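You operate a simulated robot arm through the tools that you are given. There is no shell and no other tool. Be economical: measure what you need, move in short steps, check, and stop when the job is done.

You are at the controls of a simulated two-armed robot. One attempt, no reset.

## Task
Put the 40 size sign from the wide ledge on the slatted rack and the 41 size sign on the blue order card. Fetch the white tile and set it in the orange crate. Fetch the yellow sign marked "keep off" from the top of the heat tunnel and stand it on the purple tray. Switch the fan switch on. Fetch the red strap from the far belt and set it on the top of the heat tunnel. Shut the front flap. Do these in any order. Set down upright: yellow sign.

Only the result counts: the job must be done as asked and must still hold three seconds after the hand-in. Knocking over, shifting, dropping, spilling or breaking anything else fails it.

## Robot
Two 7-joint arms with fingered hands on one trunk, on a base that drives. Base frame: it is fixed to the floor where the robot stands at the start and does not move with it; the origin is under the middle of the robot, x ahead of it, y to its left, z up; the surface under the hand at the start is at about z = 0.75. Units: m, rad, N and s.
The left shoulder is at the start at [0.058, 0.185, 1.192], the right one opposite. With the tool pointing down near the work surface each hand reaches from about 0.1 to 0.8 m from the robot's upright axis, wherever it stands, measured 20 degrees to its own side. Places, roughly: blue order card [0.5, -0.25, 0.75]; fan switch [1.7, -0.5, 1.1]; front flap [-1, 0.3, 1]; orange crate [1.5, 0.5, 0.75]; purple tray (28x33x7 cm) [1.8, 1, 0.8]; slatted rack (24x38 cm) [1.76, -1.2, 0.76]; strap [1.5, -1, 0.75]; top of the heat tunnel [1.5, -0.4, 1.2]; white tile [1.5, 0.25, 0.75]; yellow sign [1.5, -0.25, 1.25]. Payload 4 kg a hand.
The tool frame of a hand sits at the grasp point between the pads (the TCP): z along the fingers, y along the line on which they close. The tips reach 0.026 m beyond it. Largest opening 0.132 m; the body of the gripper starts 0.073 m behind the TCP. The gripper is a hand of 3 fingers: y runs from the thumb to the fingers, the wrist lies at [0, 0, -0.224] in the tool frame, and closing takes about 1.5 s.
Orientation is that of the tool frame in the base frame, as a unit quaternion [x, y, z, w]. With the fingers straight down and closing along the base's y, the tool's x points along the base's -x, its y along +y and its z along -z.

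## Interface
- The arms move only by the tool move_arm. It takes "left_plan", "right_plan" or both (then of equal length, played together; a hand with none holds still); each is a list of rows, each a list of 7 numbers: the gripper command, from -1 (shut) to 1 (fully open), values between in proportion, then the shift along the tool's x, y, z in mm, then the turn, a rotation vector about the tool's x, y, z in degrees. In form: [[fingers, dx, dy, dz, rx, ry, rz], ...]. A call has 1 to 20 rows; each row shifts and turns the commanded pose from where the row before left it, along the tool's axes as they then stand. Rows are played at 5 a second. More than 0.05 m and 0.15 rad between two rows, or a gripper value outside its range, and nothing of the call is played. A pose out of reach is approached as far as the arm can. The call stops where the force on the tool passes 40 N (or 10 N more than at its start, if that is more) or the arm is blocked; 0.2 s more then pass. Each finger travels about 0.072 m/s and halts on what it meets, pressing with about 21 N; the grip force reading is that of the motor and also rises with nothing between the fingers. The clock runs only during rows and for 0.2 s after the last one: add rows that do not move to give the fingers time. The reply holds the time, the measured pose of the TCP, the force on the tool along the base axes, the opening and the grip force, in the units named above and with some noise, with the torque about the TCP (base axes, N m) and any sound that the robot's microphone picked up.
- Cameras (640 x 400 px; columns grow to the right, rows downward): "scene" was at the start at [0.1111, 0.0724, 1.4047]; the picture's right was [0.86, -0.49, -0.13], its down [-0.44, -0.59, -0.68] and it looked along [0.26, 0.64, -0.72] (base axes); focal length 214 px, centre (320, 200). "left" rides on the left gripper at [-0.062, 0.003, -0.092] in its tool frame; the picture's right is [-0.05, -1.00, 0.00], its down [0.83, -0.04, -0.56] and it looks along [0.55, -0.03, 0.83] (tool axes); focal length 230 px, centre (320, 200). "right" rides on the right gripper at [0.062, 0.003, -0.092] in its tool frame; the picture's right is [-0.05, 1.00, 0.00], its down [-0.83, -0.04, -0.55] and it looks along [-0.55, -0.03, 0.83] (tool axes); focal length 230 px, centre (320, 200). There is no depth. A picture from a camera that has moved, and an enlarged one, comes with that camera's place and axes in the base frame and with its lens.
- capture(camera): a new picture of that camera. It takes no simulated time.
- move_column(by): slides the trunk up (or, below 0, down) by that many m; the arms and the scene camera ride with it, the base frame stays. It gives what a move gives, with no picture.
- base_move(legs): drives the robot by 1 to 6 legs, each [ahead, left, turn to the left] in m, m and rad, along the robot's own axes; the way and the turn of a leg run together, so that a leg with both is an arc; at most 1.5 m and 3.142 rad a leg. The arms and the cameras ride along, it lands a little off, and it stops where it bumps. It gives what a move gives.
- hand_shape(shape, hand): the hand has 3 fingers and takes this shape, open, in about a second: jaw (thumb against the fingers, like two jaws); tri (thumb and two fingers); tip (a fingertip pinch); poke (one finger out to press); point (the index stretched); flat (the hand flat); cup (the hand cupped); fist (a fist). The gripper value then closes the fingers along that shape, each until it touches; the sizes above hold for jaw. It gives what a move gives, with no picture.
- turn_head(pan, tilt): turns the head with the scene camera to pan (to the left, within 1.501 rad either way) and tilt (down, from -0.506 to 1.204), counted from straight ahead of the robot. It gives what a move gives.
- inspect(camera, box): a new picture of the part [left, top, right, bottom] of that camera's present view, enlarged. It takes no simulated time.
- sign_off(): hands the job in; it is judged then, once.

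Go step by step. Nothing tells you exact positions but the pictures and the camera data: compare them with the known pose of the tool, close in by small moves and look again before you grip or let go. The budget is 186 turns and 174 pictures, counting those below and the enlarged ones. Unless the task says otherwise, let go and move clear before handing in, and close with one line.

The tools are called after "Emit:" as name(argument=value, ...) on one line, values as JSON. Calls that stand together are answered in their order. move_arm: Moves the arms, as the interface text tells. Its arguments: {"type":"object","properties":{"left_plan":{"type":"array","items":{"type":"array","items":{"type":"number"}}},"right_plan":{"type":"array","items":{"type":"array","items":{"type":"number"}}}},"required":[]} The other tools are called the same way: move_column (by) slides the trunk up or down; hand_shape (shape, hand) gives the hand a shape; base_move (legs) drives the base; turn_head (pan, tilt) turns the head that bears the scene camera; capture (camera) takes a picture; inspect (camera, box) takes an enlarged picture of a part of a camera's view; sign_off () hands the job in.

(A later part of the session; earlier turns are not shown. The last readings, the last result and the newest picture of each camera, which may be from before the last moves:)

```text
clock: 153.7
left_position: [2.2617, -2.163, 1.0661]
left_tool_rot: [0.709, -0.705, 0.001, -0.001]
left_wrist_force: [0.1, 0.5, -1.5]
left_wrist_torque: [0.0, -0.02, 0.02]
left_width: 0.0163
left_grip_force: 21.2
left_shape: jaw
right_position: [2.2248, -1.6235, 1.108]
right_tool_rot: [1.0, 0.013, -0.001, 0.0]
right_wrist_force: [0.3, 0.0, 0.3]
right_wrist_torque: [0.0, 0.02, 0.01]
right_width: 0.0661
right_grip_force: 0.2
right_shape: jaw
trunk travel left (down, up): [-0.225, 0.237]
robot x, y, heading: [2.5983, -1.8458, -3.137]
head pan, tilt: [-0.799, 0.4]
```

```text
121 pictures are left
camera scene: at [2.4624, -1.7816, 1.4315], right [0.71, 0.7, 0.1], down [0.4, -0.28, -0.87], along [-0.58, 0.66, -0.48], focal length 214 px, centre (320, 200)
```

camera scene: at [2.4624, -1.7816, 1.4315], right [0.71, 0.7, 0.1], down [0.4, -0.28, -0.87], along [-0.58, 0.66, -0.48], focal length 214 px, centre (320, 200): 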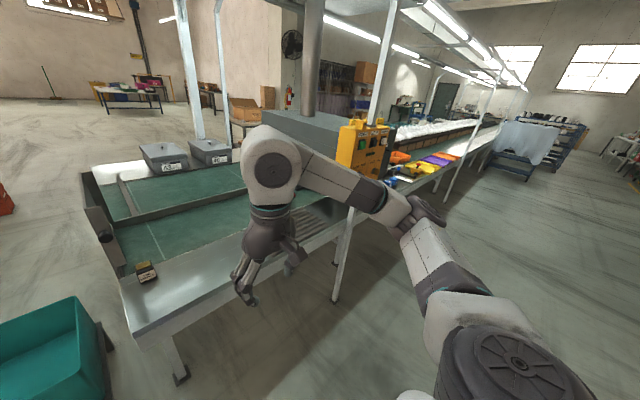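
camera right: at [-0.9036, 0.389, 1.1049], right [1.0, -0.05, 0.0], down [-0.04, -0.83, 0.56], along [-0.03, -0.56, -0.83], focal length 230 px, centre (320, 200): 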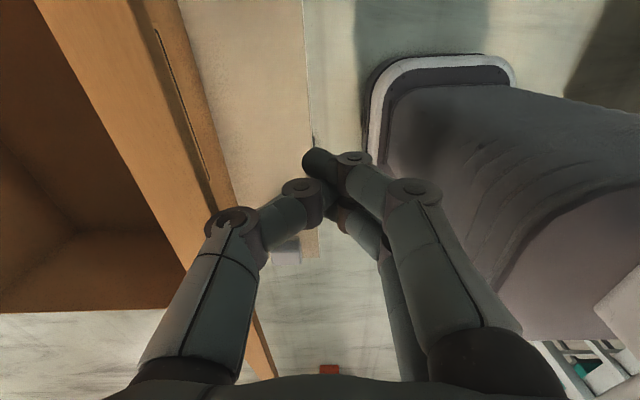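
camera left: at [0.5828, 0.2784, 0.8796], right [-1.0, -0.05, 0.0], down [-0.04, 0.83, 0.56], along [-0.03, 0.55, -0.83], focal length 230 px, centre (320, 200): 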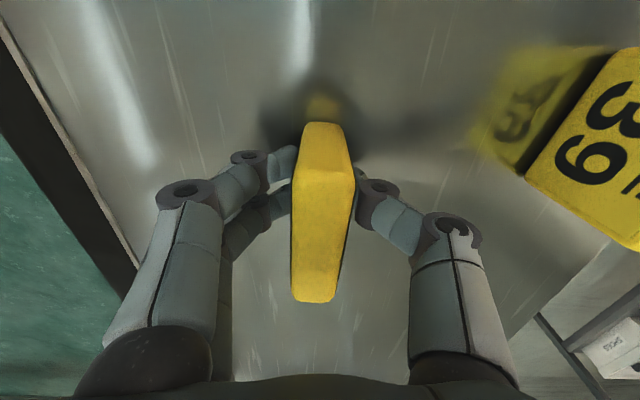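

I now see the rack on the far ledge, the strap on the belt, the post near (1.87, -0.76) and the yellow control box. I'll move to face the rack.

Emit:
base_move(legs=[[0, -0.745, 0], [0.2, 0, 0]])

Emit:
turn_head(pan=0.0, tilt=0.6)

Emit:
capture(camera="scene")

```text
clock: 158.9
left_position: [2.06, -1.4093, 1.0659]
left_tool_rot: [0.708, -0.707, 0.001, -0.001]
left_wrist_force: [-0.2, 0.6, -1.1]
left_wrist_torque: [-0.02, -0.02, -0.01]
left_width: 0.0162
left_grip_force: 21.4
left_shape: jaw
right_position: [2.0244, -0.871, 1.1083]
right_tool_rot: [1.0, 0.012, -0.001, 0.001]
right_wrist_force: [-0.1, -0.3, 0.0]
right_wrist_torque: [0.0, 0.0, -0.03]
right_width: 0.0661
right_grip_force: 0.0
right_shape: jaw
trunk travel left (down, up): [-0.225, 0.237]
robot x, y, heading: [2.3992, -1.0963, -3.141]
head pan, tilt: [-0.799, 0.4]
```

```text
clock: 160.1
left_position: [2.0596, -1.4093, 1.0668]
left_tool_rot: [0.708, -0.706, 0.0, -0.001]
left_wrist_force: [-0.4, 0.1, -1.9]
left_wrist_torque: [0.03, 0.0, -0.03]
left_width: 0.0159
left_grip_force: 21.2
left_shape: jaw
right_position: [2.0241, -0.8692, 1.1073]
right_tool_rot: [1.0, 0.013, 0.0, 0.001]
right_wrist_force: [0.2, 0.0, 0.9]
right_wrist_torque: [-0.02, 0.01, -0.05]
right_width: 0.0663
right_grip_force: 0.0
right_shape: jaw
trunk travel left (down, up): [-0.225, 0.237]
robot x, y, heading: [2.4009, -1.0915, -3.141]
head pan, tilt: [0.0, 0.6]
```

```text
120 pictures are left
camera scene: at [2.2406, -1.0952, 1.41], right [0.0, 1.0, 0.0], down [0.68, 0.0, -0.74], along [-0.74, 0.0, -0.68], focal length 214 px, centre (320, 200)
```

scene: 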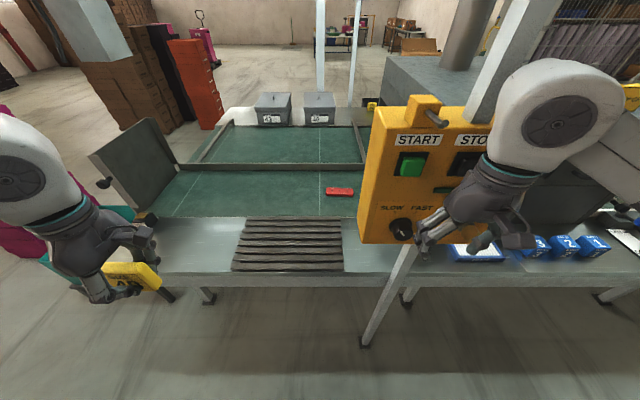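

The rack's centre is at about (1.776, -1.204) and its slats run along y, so I'll turn the sign crosswise and bring it over.

Emit:
move_arm(left_plan=[[-1, 0, 0, 0, 0, 0, -8.2], [-1, 0, 0, 0, 0, 0, -8.2], [-1, 0, 0, 0, 0, 0, -8.2], [-1, 0, 0, 0, 0, 0, -8.2], [-1, 0, 0, 0, 0, 0, -8.2], [-1, 0, 0, 0, 0, 0, -8.2], [-1, 0, 0, 0, 0, 0, -8.2], [-1, 0, 0, 0, 0, 0, -8.2], [-1, 0, 0, 0, 0, 0, -8.2], [-1, 0, 0, 0, 0, 0, -8.2], [-1, 0, 0, 0, 0, 0, -8], [-1, -35, -26, 0, 0, 0, 0], [-1, -35, -26, 0, 0, 0, 0], [-1, -35, -26, 0, 0, 0, 0], [-1, -35, -26, 20, 0, 0, 0], [-1, -35, -26, 20, 0, 0, 0], [-1, -35, -26, 20, 0, 0, 0], [-1, -35, -26, 20, 0, 0, 0], [-1, -35, -26, 20, 0, 0, 0], [-1, 0, 0, 30, 0, 0, 0]])

Emit:
capture(camera="scene")

Emit:
capture(camera="left")

```text
clock: 164.3
left_position: [1.8121, -1.2415, 0.945]
left_tool_rot: [1.0, 0.001, 0.001, -0.001]
left_wrist_force: [0.0, 0.2, -1.2]
left_wrist_torque: [0.0, 0.05, -0.01]
left_width: 0.016
left_grip_force: 20.5
left_shape: jaw
left hand out of reach, approached as far as the arm can: row 19, 20
right_position: [2.0237, -0.8701, 1.1083]
right_tool_rot: [1.0, 0.012, -0.001, 0.001]
right_wrist_force: [0.3, 0.3, 0.4]
right_wrist_torque: [0.03, -0.01, -0.01]
right_width: 0.0658
right_grip_force: 0.1
right_shape: jaw
trunk travel left (down, up): [-0.225, 0.237]
robot x, y, heading: [2.4042, -1.0929, -3.139]
head pan, tilt: [0.0, 0.6]
```

```text
119 pictures are left
camera scene: at [2.2402, -1.0953, 1.4099], right [0.0, 1.0, 0.0], down [0.68, 0.0, -0.73], along [-0.73, 0.0, -0.68], focal length 214 px, centre (320, 200)
```

scene: 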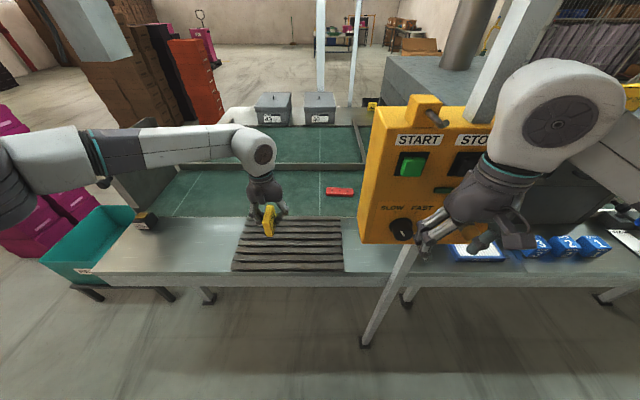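

```text
118 pictures are left
camera left: at [1.7499, -1.2435, 1.0374], right [-0.06, 1.0, 0.0], down [0.83, 0.05, 0.56], along [0.56, 0.03, -0.83], focal length 230 px, centre (320, 200)
```

left: 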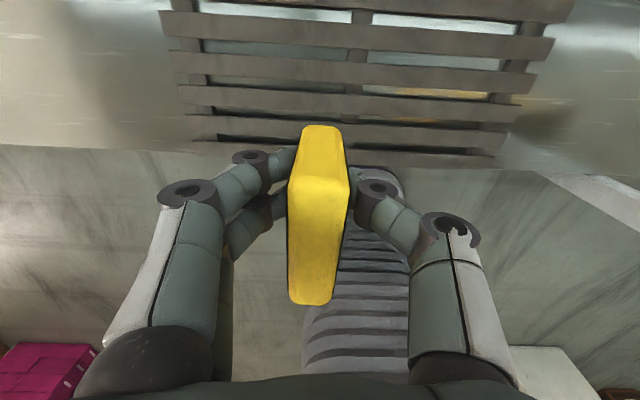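

The sign is over the rack, about 4 cm off centre but well inside. I'll lower it straight down to contact.

Emit:
move_arm(left_plan=[[-1, -5, 0, 30, 0, 0, 0], [-1, -5, 0, 30, 0, 0, 0], [-1, -5, 0, 30, 0, 0, 0], [-1, 0, 0, 30, 0, 0, 0], [-1, 0, 0, 8, 0, 0, 0], [-1, 0, 0, 0, 0, 0, 0]])

Emit:
capture(camera="left")

```text
clock: 165.7
left_position: [1.8327, -1.279, 0.8396]
left_tool_rot: [1.0, 0.003, 0.0, -0.002]
left_wrist_force: [0.5, -0.6, -0.4]
left_wrist_torque: [0.02, 0.03, 0.01]
left_width: 0.0162
left_grip_force: 21.4
left_shape: jaw
left hand out of reach, approached as far as the arm can: row 1, 2, 3, 4, 5
right_position: [2.023, -0.8711, 1.108]
right_tool_rot: [1.0, 0.012, -0.001, 0.0]
right_wrist_force: [0.0, -0.4, -0.9]
right_wrist_torque: [0.04, -0.01, -0.02]
right_width: 0.0659
right_grip_force: 0.1
right_shape: jaw
trunk travel left (down, up): [-0.225, 0.237]
robot x, y, heading: [2.3979, -1.0929, -3.143]
head pan, tilt: [0.0, 0.6]
```

```text
117 pictures are left
camera left: at [1.7697, -1.2824, 0.9324], right [-0.05, 1.0, 0.0], down [0.83, 0.04, 0.56], along [0.55, 0.03, -0.83], focal length 230 px, centre (320, 200)
```

left: 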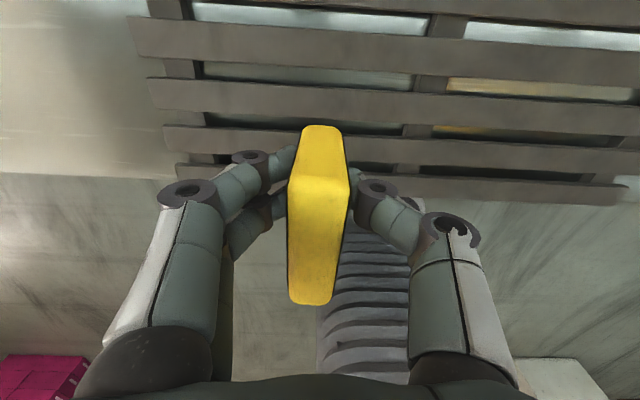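

The arm hits a joint limit lower down. I'll raise it again, re-centre, and then lower the trunk instead.

Emit:
move_arm(left_plan=[[-1, 0, 0, -35, 0, 0, 0], [-1, 0, 0, -35, 0, 0, 0], [-1, 0, -15, -35, 0, 0, 0], [-1, -20, -15, -15, 0, 0, 0], [-1, -20, -10, 0, 0, 0, 0], [-1, 0, 0, 0, 0, 0, 0]])

```text
clock: 167.1
left_position: [1.7979, -1.2465, 0.9633]
left_tool_rot: [1.0, 0.002, 0.001, 0.0]
left_wrist_force: [-0.1, 0.3, -0.3]
left_wrist_torque: [0.02, 0.0, -0.03]
left_width: 0.0162
left_grip_force: 20.7
left_shape: jaw
left hand out of reach, approached as far as the arm can: row 5
right_position: [2.0243, -0.8702, 1.1076]
right_tool_rot: [1.0, 0.013, -0.001, 0.001]
right_wrist_force: [0.6, 0.3, 0.1]
right_wrist_torque: [0.02, 0.0, 0.0]
right_width: 0.0664
right_grip_force: 0.1
right_shape: jaw
trunk travel left (down, up): [-0.225, 0.237]
robot x, y, heading: [2.4015, -1.0939, -3.145]
head pan, tilt: [0.0, 0.6]
```

Position (1.798, -1.247) lies inside the rack. I'll lower the trunk to bring the sign close above the slats.

Emit:
move_column(by=-0.14)

Emit:
capture(camera="left")

Emit:
capture(camera="scene")

```text
clock: 168.7
left_position: [1.8007, -1.2464, 0.824]
left_tool_rot: [1.0, 0.001, -0.001, 0.0]
left_wrist_force: [0.5, -0.2, -1.4]
left_wrist_torque: [0.03, -0.01, -0.02]
left_width: 0.0163
left_grip_force: 20.9
left_shape: jaw
right_position: [2.027, -0.8702, 0.966]
right_tool_rot: [1.0, 0.013, 0.001, 0.0]
right_wrist_force: [0.0, 0.4, -0.7]
right_wrist_torque: [0.0, 0.04, 0.04]
right_width: 0.0663
right_grip_force: 0.2
right_shape: jaw
trunk travel left (down, up): [-0.085, 0.377]
robot x, y, heading: [2.3993, -1.0937, -3.137]
head pan, tilt: [0.0, 0.6]
heard: click
```

```text
116 pictures are left
camera left: at [1.7391, -1.2491, 0.9162], right [-0.06, 1.0, 0.0], down [0.83, 0.05, 0.55], along [0.55, 0.03, -0.83], focal length 230 px, centre (320, 200)
```

left: 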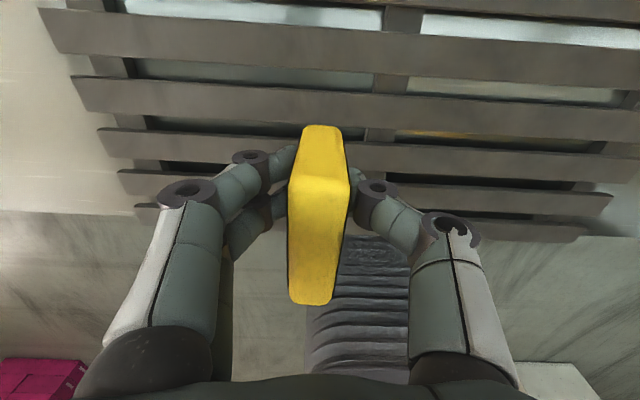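

```text
115 pictures are left
camera scene: at [2.1314, -1.0945, 1.2161], right [0.0, 1.0, 0.0], down [0.82, 0.0, -0.57], along [-0.57, 0.0, -0.82], focal length 214 px, centre (320, 200)
```

scene: 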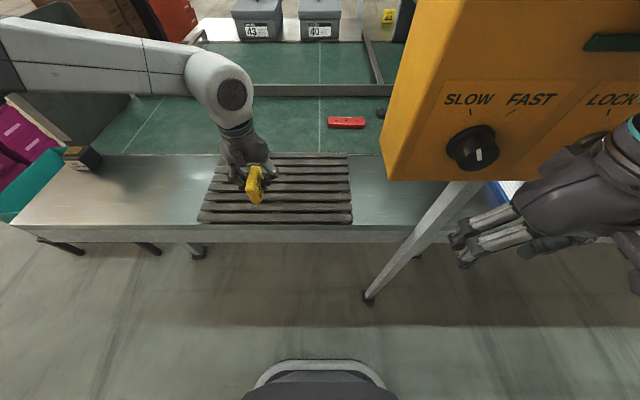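

I heard a click while lowering; I'll check the panel after releasing. First I'll set the sign down.

Emit:
move_arm(left_plan=[[-1, 0, 0, 10, 0, 0, 0], [-1, 0, 0, 6, 0, 0, 0], [-1, 0, 0, 4, 0, 0, 0], [-1, 0, 0, 0, 0, 0, 0]])

Emit:
inspect(camera="scene", box=[380, 0, 640, 200])

```text
clock: 169.7
left_position: [1.8006, -1.2461, 0.8044]
left_tool_rot: [1.0, 0.001, -0.001, 0.0]
left_wrist_force: [0.8, -0.4, -1.2]
left_wrist_torque: [0.01, 0.01, -0.01]
left_width: 0.0163
left_grip_force: 20.4
left_shape: jaw
right_position: [2.0269, -0.8702, 0.9698]
right_tool_rot: [1.0, 0.012, -0.003, 0.001]
right_wrist_force: [-0.3, 0.2, -0.5]
right_wrist_torque: [-0.02, -0.02, 0.0]
right_width: 0.0661
right_grip_force: 0.1
right_shape: jaw
trunk travel left (down, up): [-0.085, 0.377]
robot x, y, heading: [2.4022, -1.094, -3.14]
head pan, tilt: [0.0, 0.6]
```

```text
2.00 times, centred on (510, 100) of scene
camera zoom: at [2.132, -1.0951, 1.217], right [0.0, 1.0, 0.0], down [0.82, 0.0, -0.58], along [-0.58, 0.0, -0.82], focal length 429 px, centre (-60, 400)
```

zoom: 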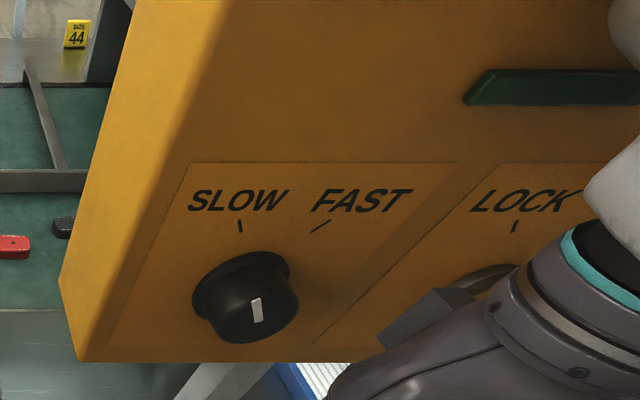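

No contact yet, so I'll lower further in small steps.

Emit:
move_arm(left_plan=[[-1, 0, 0, 3, 0, 0, 0], [-1, 0, 0, 3, 0, 0, 0], [-1, 0, 0, 3, 0, 0, 0], [-1, 0, 0, 2, 0, 0, 0], [-1, 0, 0, 0, 0, 0, 0]])

Emit:
inspect(camera="scene", box=[190, 130, 370, 242])

```text
clock: 171.1
left_position: [1.7996, -1.2449, 0.7991]
left_tool_rot: [1.0, 0.002, -0.004, -0.003]
left_wrist_force: [5.4, -3.4, 23.2]
left_wrist_torque: [-0.15, -0.11, 0.06]
left_width: 0.0194
left_grip_force: 21.1
left_shape: jaw
right_position: [2.0275, -0.8705, 0.97]
right_tool_rot: [1.0, 0.013, -0.005, 0.001]
right_wrist_force: [0.2, 0.1, 0.3]
right_wrist_torque: [0.01, 0.02, 0.02]
right_width: 0.0662
right_grip_force: 0.1
right_shape: jaw
trunk travel left (down, up): [-0.085, 0.377]
robot x, y, heading: [2.4003, -1.0965, -3.136]
head pan, tilt: [0.0, 0.6]
stopped in row 5 (left hand): the force on the tool passed its limit at 40 N (the readings are from after the stop); the commanded pose is now the measured one
```

```text
3.56 times, centred on (280, 186) of scene
camera zoom: at [2.1334, -1.0951, 1.2171], right [0.0, 1.0, 0.0], down [0.82, 0.0, -0.58], along [-0.58, 0.0, -0.82], focal length 763 px, centre (462, 250)
```

zoom: 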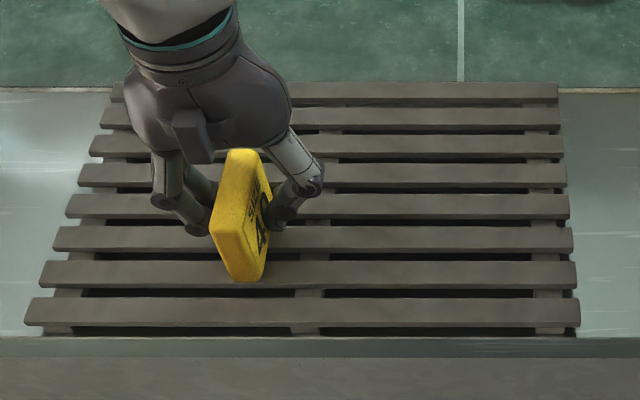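

It's on the slats with too much push. I'll ease up a few mm and release.

Emit:
move_arm(left_plan=[[-1, 0, 0, -3, 0, 0, 0], [-0.8, 0, 0, 0, 0, 0, 0], [-0.6, 0, 0, 0, 0, 0, 0], [-0.4, 0, 0, 0, 0, 0, 0], [-0.2, 0, 0, 0, 0, 0, 0], [0, 0, 0, 0, 0, 0, 0], [0, 0, 0, -20, 0, 0, 0], [0, 0, 0, -40, 0, 0, 0], [0, 0, 0, -40, 0, 0, 0], [0, 0, 0, -40, 0, 0, 0], [0, 0, 0, 0, 0, 0, 0]])

Emit:
inspect(camera="scene", box=[190, 130, 370, 242])

```text
clock: 173.5
left_position: [1.8017, -1.2452, 0.9403]
left_tool_rot: [1.0, 0.001, -0.004, -0.002]
left_wrist_force: [0.4, 0.2, 0.5]
left_wrist_torque: [0.01, 0.01, 0.02]
left_width: 0.0655
left_grip_force: 0.1
left_shape: jaw
right_position: [2.0257, -0.8709, 0.969]
right_tool_rot: [1.0, 0.012, -0.003, 0.001]
right_wrist_force: [0.3, -0.9, -0.8]
right_wrist_torque: [0.04, 0.03, -0.04]
right_width: 0.0659
right_grip_force: 0.2
right_shape: jaw
trunk travel left (down, up): [-0.085, 0.377]
robot x, y, heading: [2.4008, -1.0924, -3.143]
head pan, tilt: [0.0, 0.6]
```

```text
3.56 times, centred on (280, 186) of scene
camera zoom: at [2.1322, -1.0953, 1.217], right [0.0, 1.0, 0.0], down [0.82, 0.0, -0.58], along [-0.58, 0.0, -0.82], focal length 763 px, centre (462, 250)
```

zoom: 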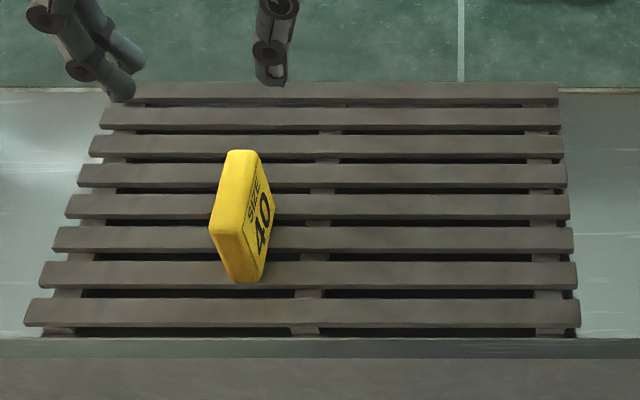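

Sign 40 stands on the rack. The control panel is closer than I thought, with its front at x≈1.975 right beside my right hand. I'll back away and look at it.

Emit:
base_move(legs=[[-0.35, 0, 0]])

Emit:
move_column(by=0.14)

Emit:
turn_head(pan=-0.3, tilt=0.4)

Emit:
capture(camera="scene")

```text
clock: 175.8
left_position: [2.1486, -1.2453, 0.9373]
left_tool_rot: [1.0, 0.003, -0.001, -0.003]
left_wrist_force: [0.0, -0.1, 0.8]
left_wrist_torque: [0.01, 0.05, -0.04]
left_width: 0.0652
left_grip_force: 0.0
left_shape: jaw
right_position: [2.3743, -0.871, 0.9682]
right_tool_rot: [1.0, 0.013, -0.002, 0.001]
right_wrist_force: [-0.3, 0.1, 0.4]
right_wrist_torque: [0.0, 0.01, -0.01]
right_width: 0.0661
right_grip_force: 0.1
right_shape: jaw
trunk travel left (down, up): [-0.085, 0.377]
robot x, y, heading: [2.75, -1.094, -3.136]
head pan, tilt: [0.0, 0.6]
```

```text
clock: 177.4
left_position: [2.1484, -1.2467, 1.0747]
left_tool_rot: [1.0, 0.003, -0.001, 0.0]
left_wrist_force: [-0.9, 0.2, -0.5]
left_wrist_torque: [-0.01, 0.01, 0.03]
left_width: 0.0655
left_grip_force: 0.1
left_shape: jaw
right_position: [2.3722, -0.8702, 1.1078]
right_tool_rot: [1.0, 0.013, 0.0, 0.001]
right_wrist_force: [0.1, 0.6, 0.2]
right_wrist_torque: [0.0, 0.0, 0.0]
right_width: 0.066
right_grip_force: 0.1
right_shape: jaw
trunk travel left (down, up): [-0.225, 0.237]
robot x, y, heading: [2.7503, -1.0938, -3.143]
head pan, tilt: [0.0, 0.6]
```

```text
clock: 178.2
left_position: [2.1479, -1.2453, 1.0786]
left_tool_rot: [1.0, 0.002, -0.001, -0.001]
left_wrist_force: [-0.4, -0.5, -1.1]
left_wrist_torque: [0.0, -0.01, -0.03]
left_width: 0.0653
left_grip_force: 0.1
left_shape: jaw
right_position: [2.3729, -0.8697, 1.1079]
right_tool_rot: [1.0, 0.012, 0.0, 0.001]
right_wrist_force: [-0.3, 0.2, 0.4]
right_wrist_torque: [0.02, 0.04, 0.02]
right_width: 0.066
right_grip_force: 0.1
right_shape: jaw
trunk travel left (down, up): [-0.225, 0.237]
robot x, y, heading: [2.7483, -1.0963, -3.14]
head pan, tilt: [-0.3, 0.4]
```

```text
111 pictures are left
camera scene: at [2.5878, -1.0675, 1.428], right [0.29, 0.96, 0.04], down [0.5, -0.11, -0.86], along [-0.82, 0.27, -0.51], focal length 214 px, centre (320, 200)
```

scene: 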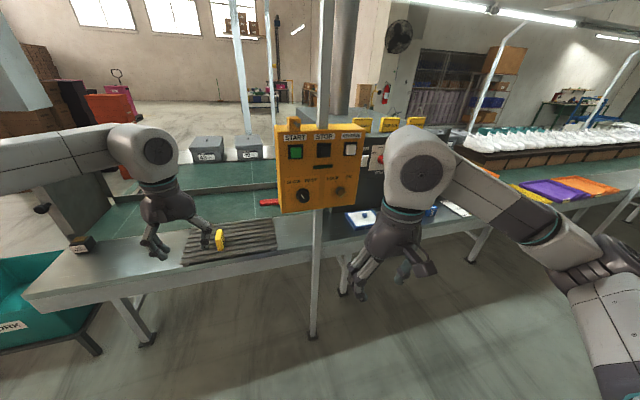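

Emit:
inspect(camera="scene", box=[265, 105, 425, 220])

Emit:
inspect(camera="scene", box=[265, 105, 365, 170])

```text
3.48 times, centred on (345, 162) of scene
camera zoom: at [2.5878, -1.0675, 1.428], right [0.29, 0.96, 0.04], down [0.5, -0.11, -0.86], along [-0.82, 0.27, -0.51], focal length 746 px, centre (233, 330)
```

zoom: 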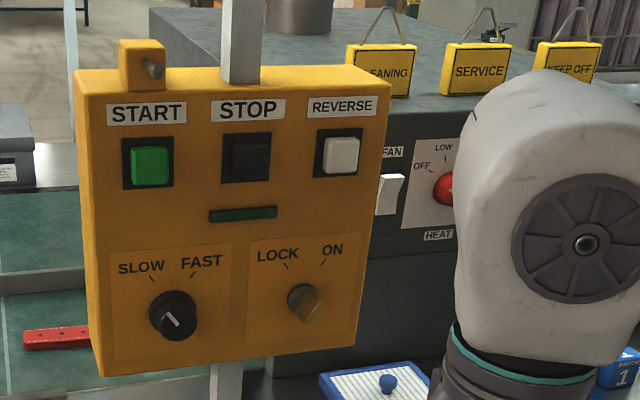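

```text
6.15 times, centred on (315, 138) of scene
camera zoom: at [2.5878, -1.0675, 1.428], right [0.29, 0.96, 0.04], down [0.5, -0.11, -0.86], along [-0.82, 0.27, -0.51], focal length 1320 px, centre (351, 585)
```

zoom: 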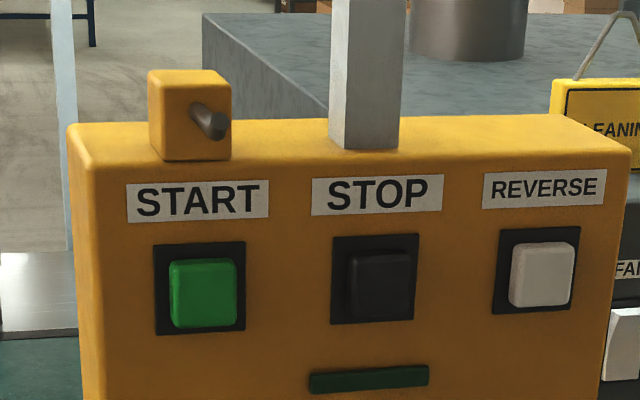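

I can see the FAN rocker on the tunnel's far face and the KEEP OFF sign on top. Panel controls look at their rest positions. Next the strap: I'll tuck the right arm so it clears the panel, then approach with the left.

Emit:
move_arm(right_plan=[[0, 33, -28, 0, 0, 0, 0], [0, 33, -28, 0, 0, 0, 0], [0, 33, -28, 0, 0, 0, 0], [0, 33, -28, 0, 0, 0, 0], [0, 33, -28, 0, 0, 0, 0], [0, 20, -28, 0, 0, 0, 0], [0, 0, 0, 0, 0, 0, 0]])

Emit:
turn_head(pan=0.0, tilt=0.6)

Emit:
capture(camera="scene")

```text
clock: 179.8
left_position: [2.1487, -1.2454, 1.0776]
left_tool_rot: [1.0, 0.003, 0.0, -0.002]
left_wrist_force: [0.0, 0.1, 0.5]
left_wrist_torque: [-0.03, 0.0, -0.01]
left_width: 0.0654
left_grip_force: 0.1
left_shape: jaw
right_position: [2.5527, -0.6984, 1.1058]
right_tool_rot: [1.0, 0.013, -0.001, 0.0]
right_wrist_force: [0.7, -0.6, 0.3]
right_wrist_torque: [-0.02, -0.01, 0.02]
right_width: 0.0661
right_grip_force: 0.0
right_shape: jaw
trunk travel left (down, up): [-0.225, 0.237]
robot x, y, heading: [2.7497, -1.089, -3.145]
head pan, tilt: [-0.3, 0.4]
```

```text
clock: 180.6
left_position: [2.1489, -1.2453, 1.0783]
left_tool_rot: [1.0, 0.002, -0.002, -0.002]
left_wrist_force: [0.4, 0.2, -0.1]
left_wrist_torque: [0.02, 0.01, -0.01]
left_width: 0.0653
left_grip_force: 0.0
left_shape: jaw
right_position: [2.5546, -0.6989, 1.1072]
right_tool_rot: [1.0, 0.012, -0.001, 0.002]
right_wrist_force: [-0.4, 0.1, -0.1]
right_wrist_torque: [-0.01, 0.03, -0.01]
right_width: 0.0659
right_grip_force: 0.1
right_shape: jaw
trunk travel left (down, up): [-0.225, 0.237]
robot x, y, heading: [2.747, -1.092, -3.142]
head pan, tilt: [0.0, 0.6]
```

```text
108 pictures are left
camera scene: at [2.5908, -1.0946, 1.4101], right [0.0, 1.0, 0.0], down [0.68, 0.0, -0.74], along [-0.74, 0.0, -0.68], focal length 214 px, centre (320, 200)
```

scene: 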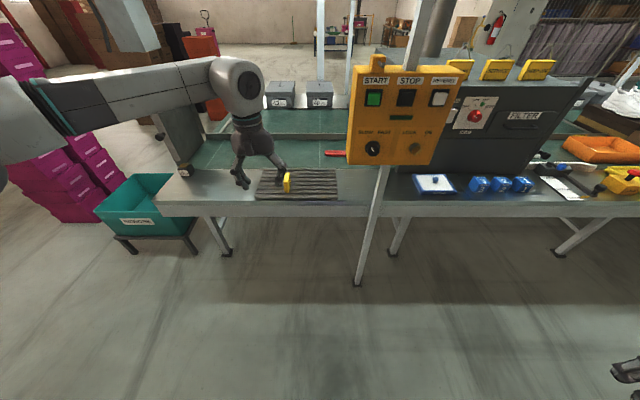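

The right arm is tucked. I'll rotate the left hand to grip the strap across and drive in with a slight right turn.

Emit:
move_arm(left_plan=[[0, 0, 0, 0, 0, 0, 8.2], [0, 0, 0, 0, 0, 0, 8.2], [0, 0, 0, 0, 0, 0, 8.2], [0, 0, 0, 0, 0, 0, 8.2], [0, 0, 0, 0, 0, 0, 8.2], [0, 0, 0, 0, 0, 0, 8.2], [0, 0, 0, 0, 0, 0, 8.2], [0, 0, 0, 0, 0, 0, 8.2], [0, 0, 0, 0, 0, 0, 8.2], [0, 0, 0, 0, 0, 0, 8.2], [0, 0, 0, 0, 0, 0, 8], [0, 0, 0, 0, 0, 0, 0]])

Emit:
base_move(legs=[[0.4, 0, 0], [0.12, 0, 0], [0, 0, -0.3]])

Emit:
capture(camera="scene")

Emit:
capture(camera="left")

```text
clock: 183.2
left_position: [2.1484, -1.2463, 1.0784]
left_tool_rot: [0.708, -0.706, -0.002, 0.0]
left_wrist_force: [0.6, -1.0, -0.2]
left_wrist_torque: [0.0, -0.02, 0.04]
left_width: 0.0653
left_grip_force: 0.2
left_shape: jaw
right_position: [2.5533, -0.6975, 1.1065]
right_tool_rot: [1.0, 0.012, -0.001, 0.001]
right_wrist_force: [-0.5, 0.8, 0.0]
right_wrist_torque: [0.0, -0.01, 0.02]
right_width: 0.0659
right_grip_force: 0.0
right_shape: jaw
trunk travel left (down, up): [-0.225, 0.237]
robot x, y, heading: [2.7473, -1.0953, -3.138]
head pan, tilt: [0.0, 0.6]
```

```text
clock: 187.5
left_position: [1.6097, -1.0637, 1.0784]
left_tool_rot: [-0.596, 0.803, 0.002, 0.0]
left_wrist_force: [-0.4, -0.1, 0.1]
left_wrist_torque: [0.02, 0.0, -0.02]
left_width: 0.0654
left_grip_force: 0.0
left_shape: jaw
right_position: [2.1585, -0.6608, 1.1071]
right_tool_rot: [0.991, -0.136, -0.001, 0.0]
right_wrist_force: [0.3, -0.7, -0.8]
right_wrist_torque: [-0.04, -0.03, 0.01]
right_width: 0.0661
right_grip_force: 0.0
right_shape: jaw
trunk travel left (down, up): [-0.225, 0.237]
robot x, y, heading: [2.2263, -1.0983, 2.844]
head pan, tilt: [0.0, 0.6]
```

```text
107 pictures are left
camera scene: at [2.0777, -1.0494, 1.4101], right [0.29, 0.96, 0.0], down [0.65, -0.2, -0.74], along [-0.7, 0.22, -0.68], focal length 214 px, centre (320, 200)
```

scene: 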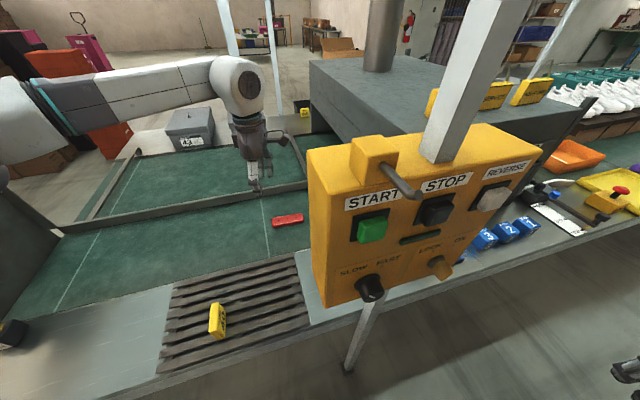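

```text
106 pictures are left
camera left: at [1.6247, -1.0035, 1.1698], right [0.97, -0.24, 0.0], down [-0.2, -0.81, 0.55], along [-0.14, -0.54, -0.83], focal length 230 px, centre (320, 200)
```

left: 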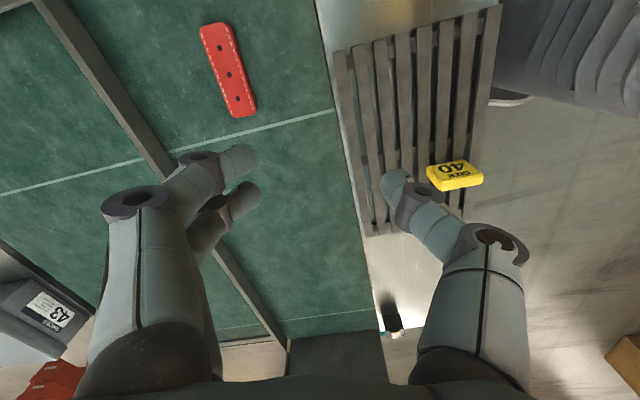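

The strap is at about (1.476, -1.0), lying nearly along y. I'll align and hover above it.

Emit:
move_arm(left_plan=[[0, 0, 0, 0, 0, 0, -6], [0, 0, 0, 0, 0, 0, -5.9], [0, -13, 35, 25, 0, 0, 0], [0, -13, 35, 25, 0, 0, 0], [0, -13, 35, 30, 0, 0, 0], [0, -13, 34, 30, 0, 0, 0], [0, 0, 0, 40, 0, 0, 0], [0, 0, 0, 40, 0, 0, 0], [0, 0, 0, 20, 0, 0, 0], [0, 0, 0, 0, 0, 0, 0]])

Emit:
capture(camera="left")

Emit:
capture(camera="scene")

```text
clock: 189.7
left_position: [1.559, -1.1219, 0.8861]
left_tool_rot: [-0.676, 0.737, 0.004, 0.001]
left_wrist_force: [0.3, -1.4, 0.6]
left_wrist_torque: [0.0, -0.01, -0.01]
left_width: 0.0656
left_grip_force: 0.2
left_shape: jaw
left hand out of reach, approached as far as the arm can: row 3, 4, 5, 6, 7, 8, 9
right_position: [2.1582, -0.6592, 1.1073]
right_tool_rot: [0.991, -0.137, -0.001, 0.001]
right_wrist_force: [-0.3, 0.0, 0.6]
right_wrist_torque: [-0.01, -0.01, 0.0]
right_width: 0.066
right_grip_force: 0.1
right_shape: jaw
trunk travel left (down, up): [-0.225, 0.237]
robot x, y, heading: [2.2272, -1.0951, 2.846]
head pan, tilt: [0.0, 0.6]
```

```text
105 pictures are left
camera left: at [1.5616, -1.06, 0.9786], right [1.0, -0.03, 0.0], down [-0.03, -0.83, 0.55], along [-0.02, -0.55, -0.83], focal length 230 px, centre (320, 200)
```

left: 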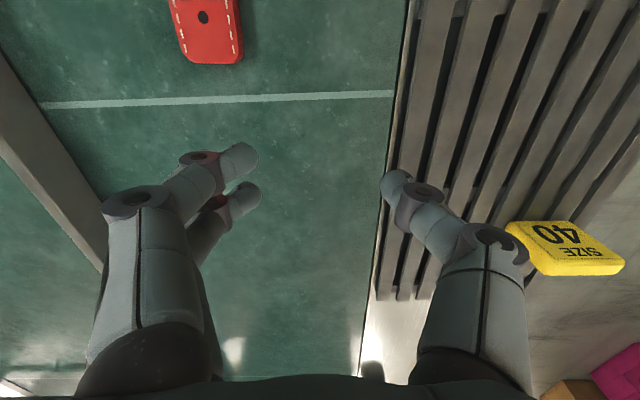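

```text
104 pictures are left
camera scene: at [2.0774, -1.0492, 1.4101], right [0.29, 0.96, 0.0], down [0.65, -0.2, -0.74], along [-0.7, 0.22, -0.68], focal length 214 px, centre (320, 200)
```

scene: 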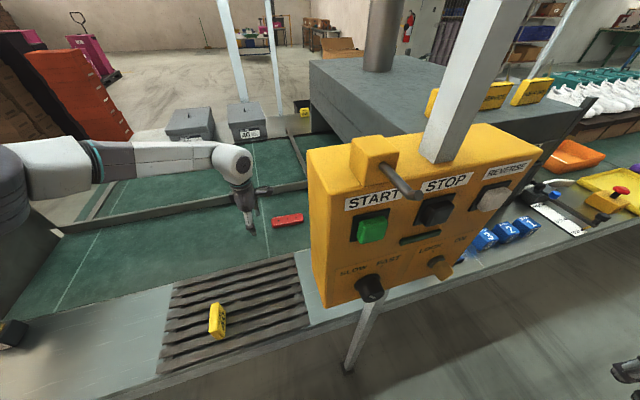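

The left arm hits a limit reaching across. I'll lift it, turn the base a bit more right so the strap lies on the arm's own side, and try again.

Emit:
move_arm(left_plan=[[0, 0, 0, -40, 0, 0, 0], [0, 0, 0, -40, 0, 0, 0], [0, 0, 0, -40, 0, 0, 0], [0, 0, 0, 0, 0, 0, 0]])

Emit:
base_move(legs=[[0, 0, -0.25]])

Emit:
capture(camera="left")

```text
clock: 190.7
left_position: [1.5598, -1.1216, 1.0045]
left_tool_rot: [-0.675, 0.738, 0.002, 0.001]
left_wrist_force: [-0.3, -0.3, -0.1]
left_wrist_torque: [0.02, 0.02, 0.01]
left_width: 0.0655
left_grip_force: 0.2
left_shape: jaw
right_position: [2.1586, -0.6604, 1.1078]
right_tool_rot: [0.991, -0.136, 0.0, 0.001]
right_wrist_force: [0.0, 0.2, 0.4]
right_wrist_torque: [0.0, -0.01, -0.03]
right_width: 0.0661
right_grip_force: 0.1
right_shape: jaw
trunk travel left (down, up): [-0.225, 0.237]
robot x, y, heading: [2.2286, -1.0931, 2.842]
head pan, tilt: [0.0, 0.6]
```

```text
clock: 192.0
left_position: [1.5739, -0.9553, 1.0058]
left_tool_rot: [-0.579, 0.816, 0.002, 0.0]
left_wrist_force: [0.3, 0.5, -0.4]
left_wrist_torque: [0.03, 0.0, -0.05]
left_width: 0.0658
left_grip_force: 0.0
left_shape: jaw
right_position: [2.2697, -0.6563, 1.1078]
right_tool_rot: [0.966, -0.26, -0.001, 0.001]
right_wrist_force: [0.6, 0.5, 0.3]
right_wrist_torque: [0.03, 0.0, -0.03]
right_width: 0.066
right_grip_force: 0.1
right_shape: jaw
trunk travel left (down, up): [-0.225, 0.237]
robot x, y, heading: [2.2306, -1.0956, 2.596]
head pan, tilt: [0.0, 0.6]
```

```text
103 pictures are left
camera left: at [1.591, -0.8961, 1.0975], right [0.96, -0.28, 0.0], down [-0.23, -0.8, 0.55], along [-0.16, -0.53, -0.83], focal length 230 px, centre (320, 200)
```

left: 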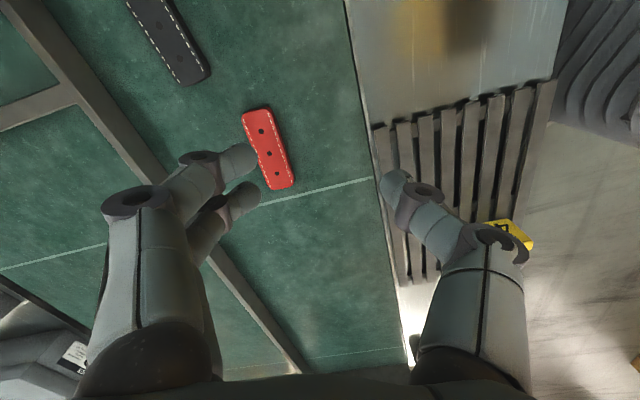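

Confirmed at (1.476, -1.0). I'll align and descend to hover.

Emit:
move_arm(left_plan=[[0, 0, 0, 0, 0, 0, -7.2], [0, 0, 0, 0, 0, 0, -7.1], [0, 18, 31, 15, 0, 0, 0], [0, 18, 31, 15, 0, 0, 0], [0, 17, 31, 16, 0, 0, 0], [0, 0, 0, 40, 0, 0, 0], [0, 0, 0, 40, 0, 0, 0], [0, 0, 0, 40, 0, 0, 0], [0, 0, 0, 0, 0, 0, 0]])

Emit:
capture(camera="left")

```text
clock: 194.0
left_position: [1.4949, -1.0199, 0.8511]
left_tool_rot: [-0.675, 0.737, 0.004, 0.001]
left_wrist_force: [-0.6, 0.3, 0.5]
left_wrist_torque: [0.0, -0.01, 0.01]
left_width: 0.0657
left_grip_force: 0.0
left_shape: jaw
left hand out of reach, approached as far as the arm can: row 7, 8
right_position: [2.269, -0.657, 1.106]
right_tool_rot: [0.966, -0.259, -0.001, 0.001]
right_wrist_force: [1.0, -0.4, -0.7]
right_wrist_torque: [0.03, -0.01, -0.01]
right_width: 0.0662
right_grip_force: 0.0
right_shape: jaw
trunk travel left (down, up): [-0.225, 0.237]
robot x, y, heading: [2.2275, -1.0969, 2.597]
head pan, tilt: [0.0, 0.6]
```

```text
102 pictures are left
camera left: at [1.4977, -0.9589, 0.9438], right [1.0, -0.04, 0.0], down [-0.03, -0.83, 0.55], along [-0.02, -0.55, -0.84], focal length 230 px, centre (320, 200)
```

left: 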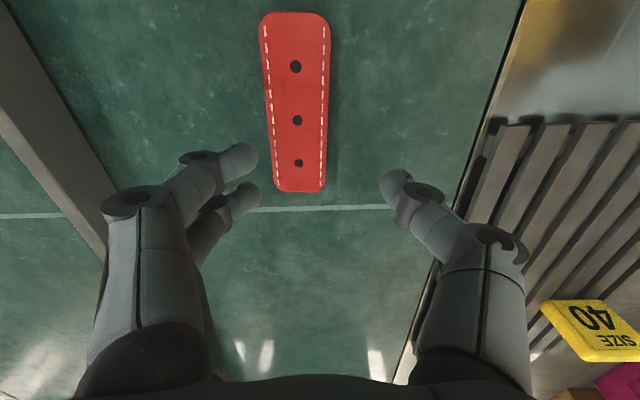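

The limit is lateral again. I'll raise the hand, shift it left, turn the base a little more, and retry (staying clear of the panel).

Emit:
move_arm(left_plan=[[0, 0, 0, -40, 0, 0, 0], [0, 0, 0, -40, 0, 0, 0], [0, 0, 0, -40, 0, 0, 0], [0, 40, 0, -20, 0, 0, 0], [0, 40, 0, 0, 0, 0, 0], [0, 40, 0, 0, 0, 0, 0], [0, 0, 0, 0, 0, 0, 0]])

Emit:
base_move(legs=[[0, 0, -0.2]])

Emit:
capture(camera="left")

Emit:
capture(camera="scene")

```text
clock: 195.6
left_position: [1.4839, -1.1404, 0.9905]
left_tool_rot: [-0.676, 0.737, 0.002, 0.001]
left_wrist_force: [-0.4, 0.6, -0.4]
left_wrist_torque: [0.0, -0.01, 0.04]
left_width: 0.0654
left_grip_force: 0.0
left_shape: jaw
right_position: [2.2682, -0.6562, 1.1072]
right_tool_rot: [0.966, -0.259, -0.001, 0.0]
right_wrist_force: [-0.1, -0.3, -0.4]
right_wrist_torque: [-0.01, -0.02, 0.02]
right_width: 0.066
right_grip_force: 0.1
right_shape: jaw
trunk travel left (down, up): [-0.225, 0.237]
robot x, y, heading: [2.2279, -1.094, 2.593]
head pan, tilt: [0.0, 0.6]
```

```text
clock: 196.7
left_position: [1.4894, -0.9927, 0.9906]
left_tool_rot: [-0.598, 0.801, 0.001, 0.001]
left_wrist_force: [-0.4, -0.7, -0.8]
left_wrist_torque: [0.03, 0.0, -0.02]
left_width: 0.0655
left_grip_force: 0.0
left_shape: jaw
right_position: [2.3559, -0.6724, 1.1068]
right_tool_rot: [0.935, -0.355, -0.001, 0.0]
right_wrist_force: [0.1, 1.0, 0.1]
right_wrist_torque: [0.0, 0.01, 0.02]
right_width: 0.066
right_grip_force: 0.0
right_shape: jaw
trunk travel left (down, up): [-0.225, 0.237]
robot x, y, heading: [2.2293, -1.0971, 2.392]
head pan, tilt: [0.0, 0.6]
```

```text
101 pictures are left
camera left: at [1.5038, -0.932, 1.0834], right [0.97, -0.23, 0.0], down [-0.19, -0.81, 0.55], along [-0.13, -0.54, -0.83], focal length 230 px, centre (320, 200)
```

left: 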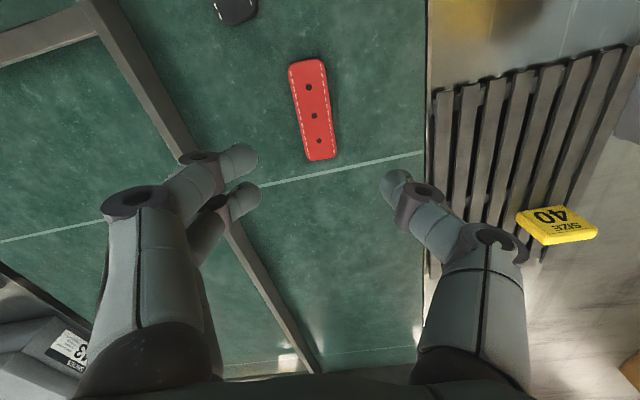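

```text
100 pictures are left
camera scene: at [2.1127, -0.9878, 1.41], right [0.68, 0.73, 0.0], down [0.5, -0.46, -0.74], along [-0.54, 0.5, -0.68], focal length 214 px, centre (320, 200)
```

scene: 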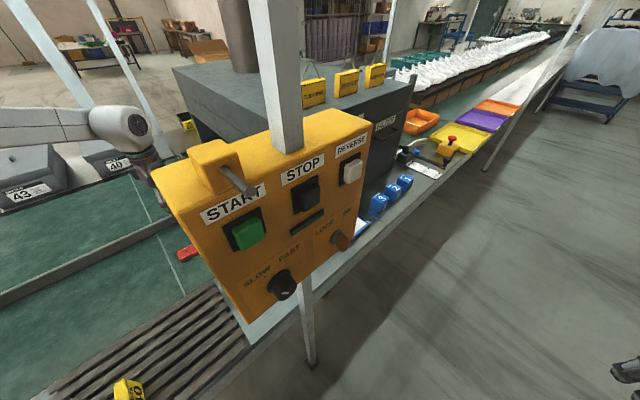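

I'm right above the strap now. I'll align and descend.

Emit:
move_arm(left_plan=[[0, 3, 6, 20, 0, 0, -5.8], [0, 3, 6, 20, 0, 0, -5.7], [0, 0, 0, 40, 0, 0, 0], [0, 0, 0, 40, 0, 0, 0], [0, 0, 0, 40, 0, 0, 0], [0, 0, 0, 25, 0, 0, 0], [0, 0, 0, 0, 0, 0, 0]])

Emit:
capture(camera="left")

```text
clock: 198.3
left_position: [1.4767, -0.9948, 0.806]
left_tool_rot: [-0.675, 0.738, 0.002, 0.002]
left_wrist_force: [0.3, 0.7, -1.1]
left_wrist_torque: [0.02, 0.0, 0.02]
left_width: 0.0657
left_grip_force: 0.1
left_shape: jaw
right_position: [2.356, -0.6732, 1.1077]
right_tool_rot: [0.935, -0.354, -0.001, 0.001]
right_wrist_force: [0.4, -0.4, 0.1]
right_wrist_torque: [0.0, 0.01, -0.01]
right_width: 0.0661
right_grip_force: 0.1
right_shape: jaw
trunk travel left (down, up): [-0.225, 0.237]
robot x, y, heading: [2.2299, -1.0943, 2.395]
head pan, tilt: [0.0, 0.6]
```

```text
99 pictures are left
camera left: at [1.4781, -0.9335, 0.8987], right [1.0, -0.03, 0.0], down [-0.03, -0.83, 0.55], along [-0.02, -0.55, -0.83], focal length 230 px, centre (320, 200)
```

left: 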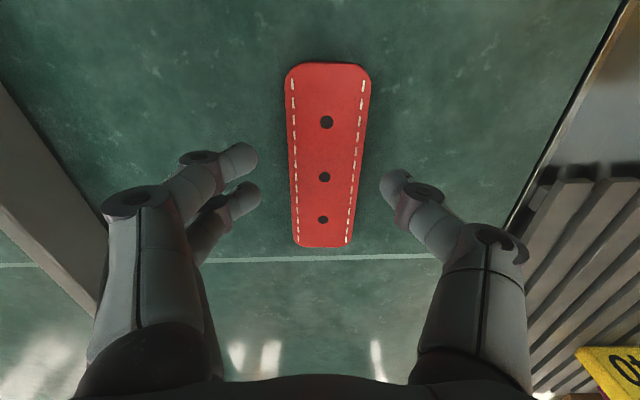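

Reachable now. I'll descend the last bit and grip.

Emit:
move_arm(left_plan=[[0, 3, -3, 10, 0, 0, 0], [0, 0, 0, 8, 0, 0, 0], [0, 0, 0, 6, 0, 0, 0], [0, 0, 0, 0, 0, 0, 0], [-1, 0, 0, 0, 0, 0, 0], [-1, 0, 0, 0, 0, 0, 0], [-1, 0, 0, 0, 0, 0, 0], [-1, 0, 0, 0, 0, 0, 0], [-1, 0, 0, 0, 0, 0, 0], [-1, 0, 0, 0, 0, 0, 0]])

Emit:
capture(camera="left")

```text
clock: 200.5
left_position: [1.4791, -0.9971, 0.7819]
left_tool_rot: [-0.675, 0.738, 0.001, 0.002]
left_wrist_force: [-0.8, -0.8, -0.2]
left_wrist_torque: [0.02, 0.0, -0.03]
left_width: 0.0403
left_grip_force: 21.3
left_shape: jaw
right_position: [2.3553, -0.6726, 1.1075]
right_tool_rot: [0.935, -0.354, -0.002, 0.0]
right_wrist_force: [0.1, 0.1, 0.5]
right_wrist_torque: [-0.01, 0.03, 0.01]
right_width: 0.0662
right_grip_force: 0.1
right_shape: jaw
trunk travel left (down, up): [-0.225, 0.237]
robot x, y, heading: [2.2266, -1.0954, 2.386]
head pan, tilt: [0.0, 0.6]
```

```text
98 pictures are left
camera left: at [1.481, -0.9356, 0.8745], right [1.0, -0.03, 0.0], down [-0.03, -0.83, 0.55], along [-0.02, -0.55, -0.83], focal length 230 px, centre (320, 200)
```

left: 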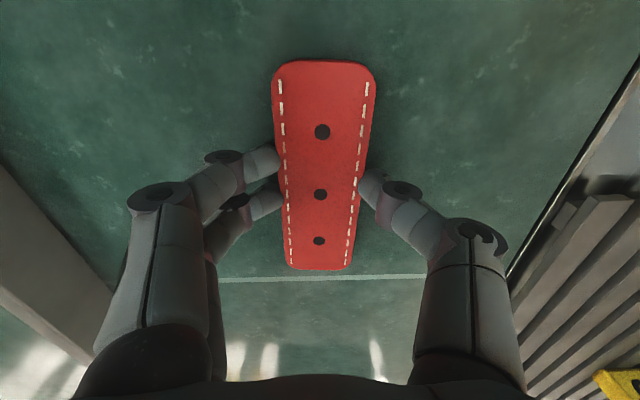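

The strap is gripped. I'll lift it high, back away, and go round the panel towards the tunnel's far side.

Emit:
move_arm(left_plan=[[-1, 0, 0, -20, 0, 0, 0], [-1, 0, 0, -45, 0, 0, 0], [-1, 0, 0, -45, 0, 0, 0], [-1, 0, 0, -45, 0, 0, 0], [-1, 0, 0, -45, 0, 0, 0], [-1, 0, 0, -45, 0, 0, 0], [-1, 0, 0, 0, 0, 0, 0]])

Emit:
base_move(legs=[[-0.5, 0, 0], [0, 0, 0.75]])

Emit:
capture(camera="left")

Emit:
capture(camera="scene")

```text
clock: 202.1
left_position: [1.4787, -0.9964, 1.0258]
left_tool_rot: [-0.676, 0.737, 0.001, 0.002]
left_wrist_force: [0.0, -0.3, -1.5]
left_wrist_torque: [-0.02, -0.01, 0.0]
left_width: 0.0403
left_grip_force: 21.1
left_shape: jaw
right_position: [2.3547, -0.674, 1.1062]
right_tool_rot: [0.935, -0.355, 0.0, 0.001]
right_wrist_force: [-0.1, 0.5, -0.2]
right_wrist_torque: [0.0, 0.02, -0.04]
right_width: 0.0661
right_grip_force: 0.1
right_shape: jaw
trunk travel left (down, up): [-0.225, 0.237]
robot x, y, heading: [2.229, -1.0966, 2.391]
head pan, tilt: [0.0, 0.6]
```

```text
clock: 207.1
left_position: [1.9802, -1.8757, 1.0265]
left_tool_rot: [0.899, -0.439, -0.001, -0.001]
left_wrist_force: [0.4, 0.4, -0.7]
left_wrist_torque: [0.0, -0.01, -0.02]
left_width: 0.0401
left_grip_force: 21.4
left_shape: jaw
right_position: [2.3993, -1.0414, 1.1063]
right_tool_rot: [1.0, 0.013, -0.001, 0.001]
right_wrist_force: [0.4, -0.2, 0.8]
right_wrist_torque: [-0.01, -0.03, 0.01]
right_width: 0.0662
right_grip_force: 0.0
right_shape: jaw
trunk travel left (down, up): [-0.225, 0.237]
robot x, y, heading: [2.5971, -1.4359, -3.148]
head pan, tilt: [0.0, 0.6]
```

```text
97 pictures are left
camera left: at [1.9393, -1.8285, 1.1193], right [0.76, 0.66, 0.0], down [0.55, -0.63, 0.55], along [0.36, -0.42, -0.83], focal length 230 px, centre (320, 200)
```

left: 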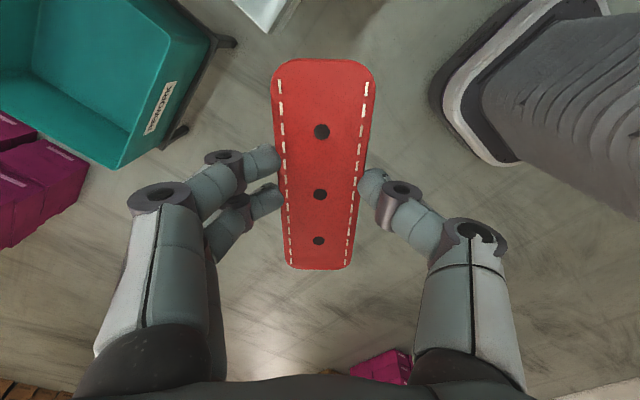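

```text
96 pictures are left
camera scene: at [2.4362, -1.437, 1.41], right [0.0, 1.0, 0.0], down [0.68, 0.0, -0.74], along [-0.74, 0.0, -0.68], focal length 214 px, centre (320, 200)
```

scene: 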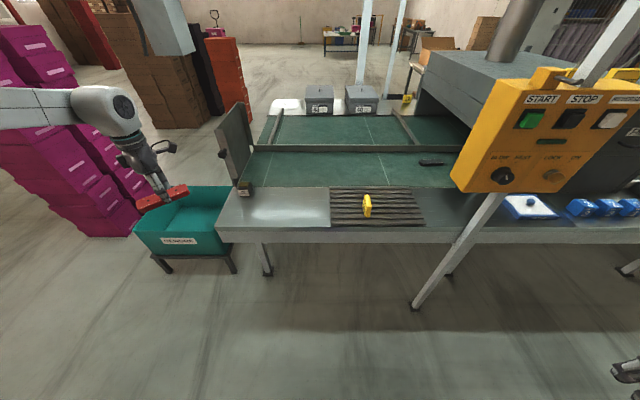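

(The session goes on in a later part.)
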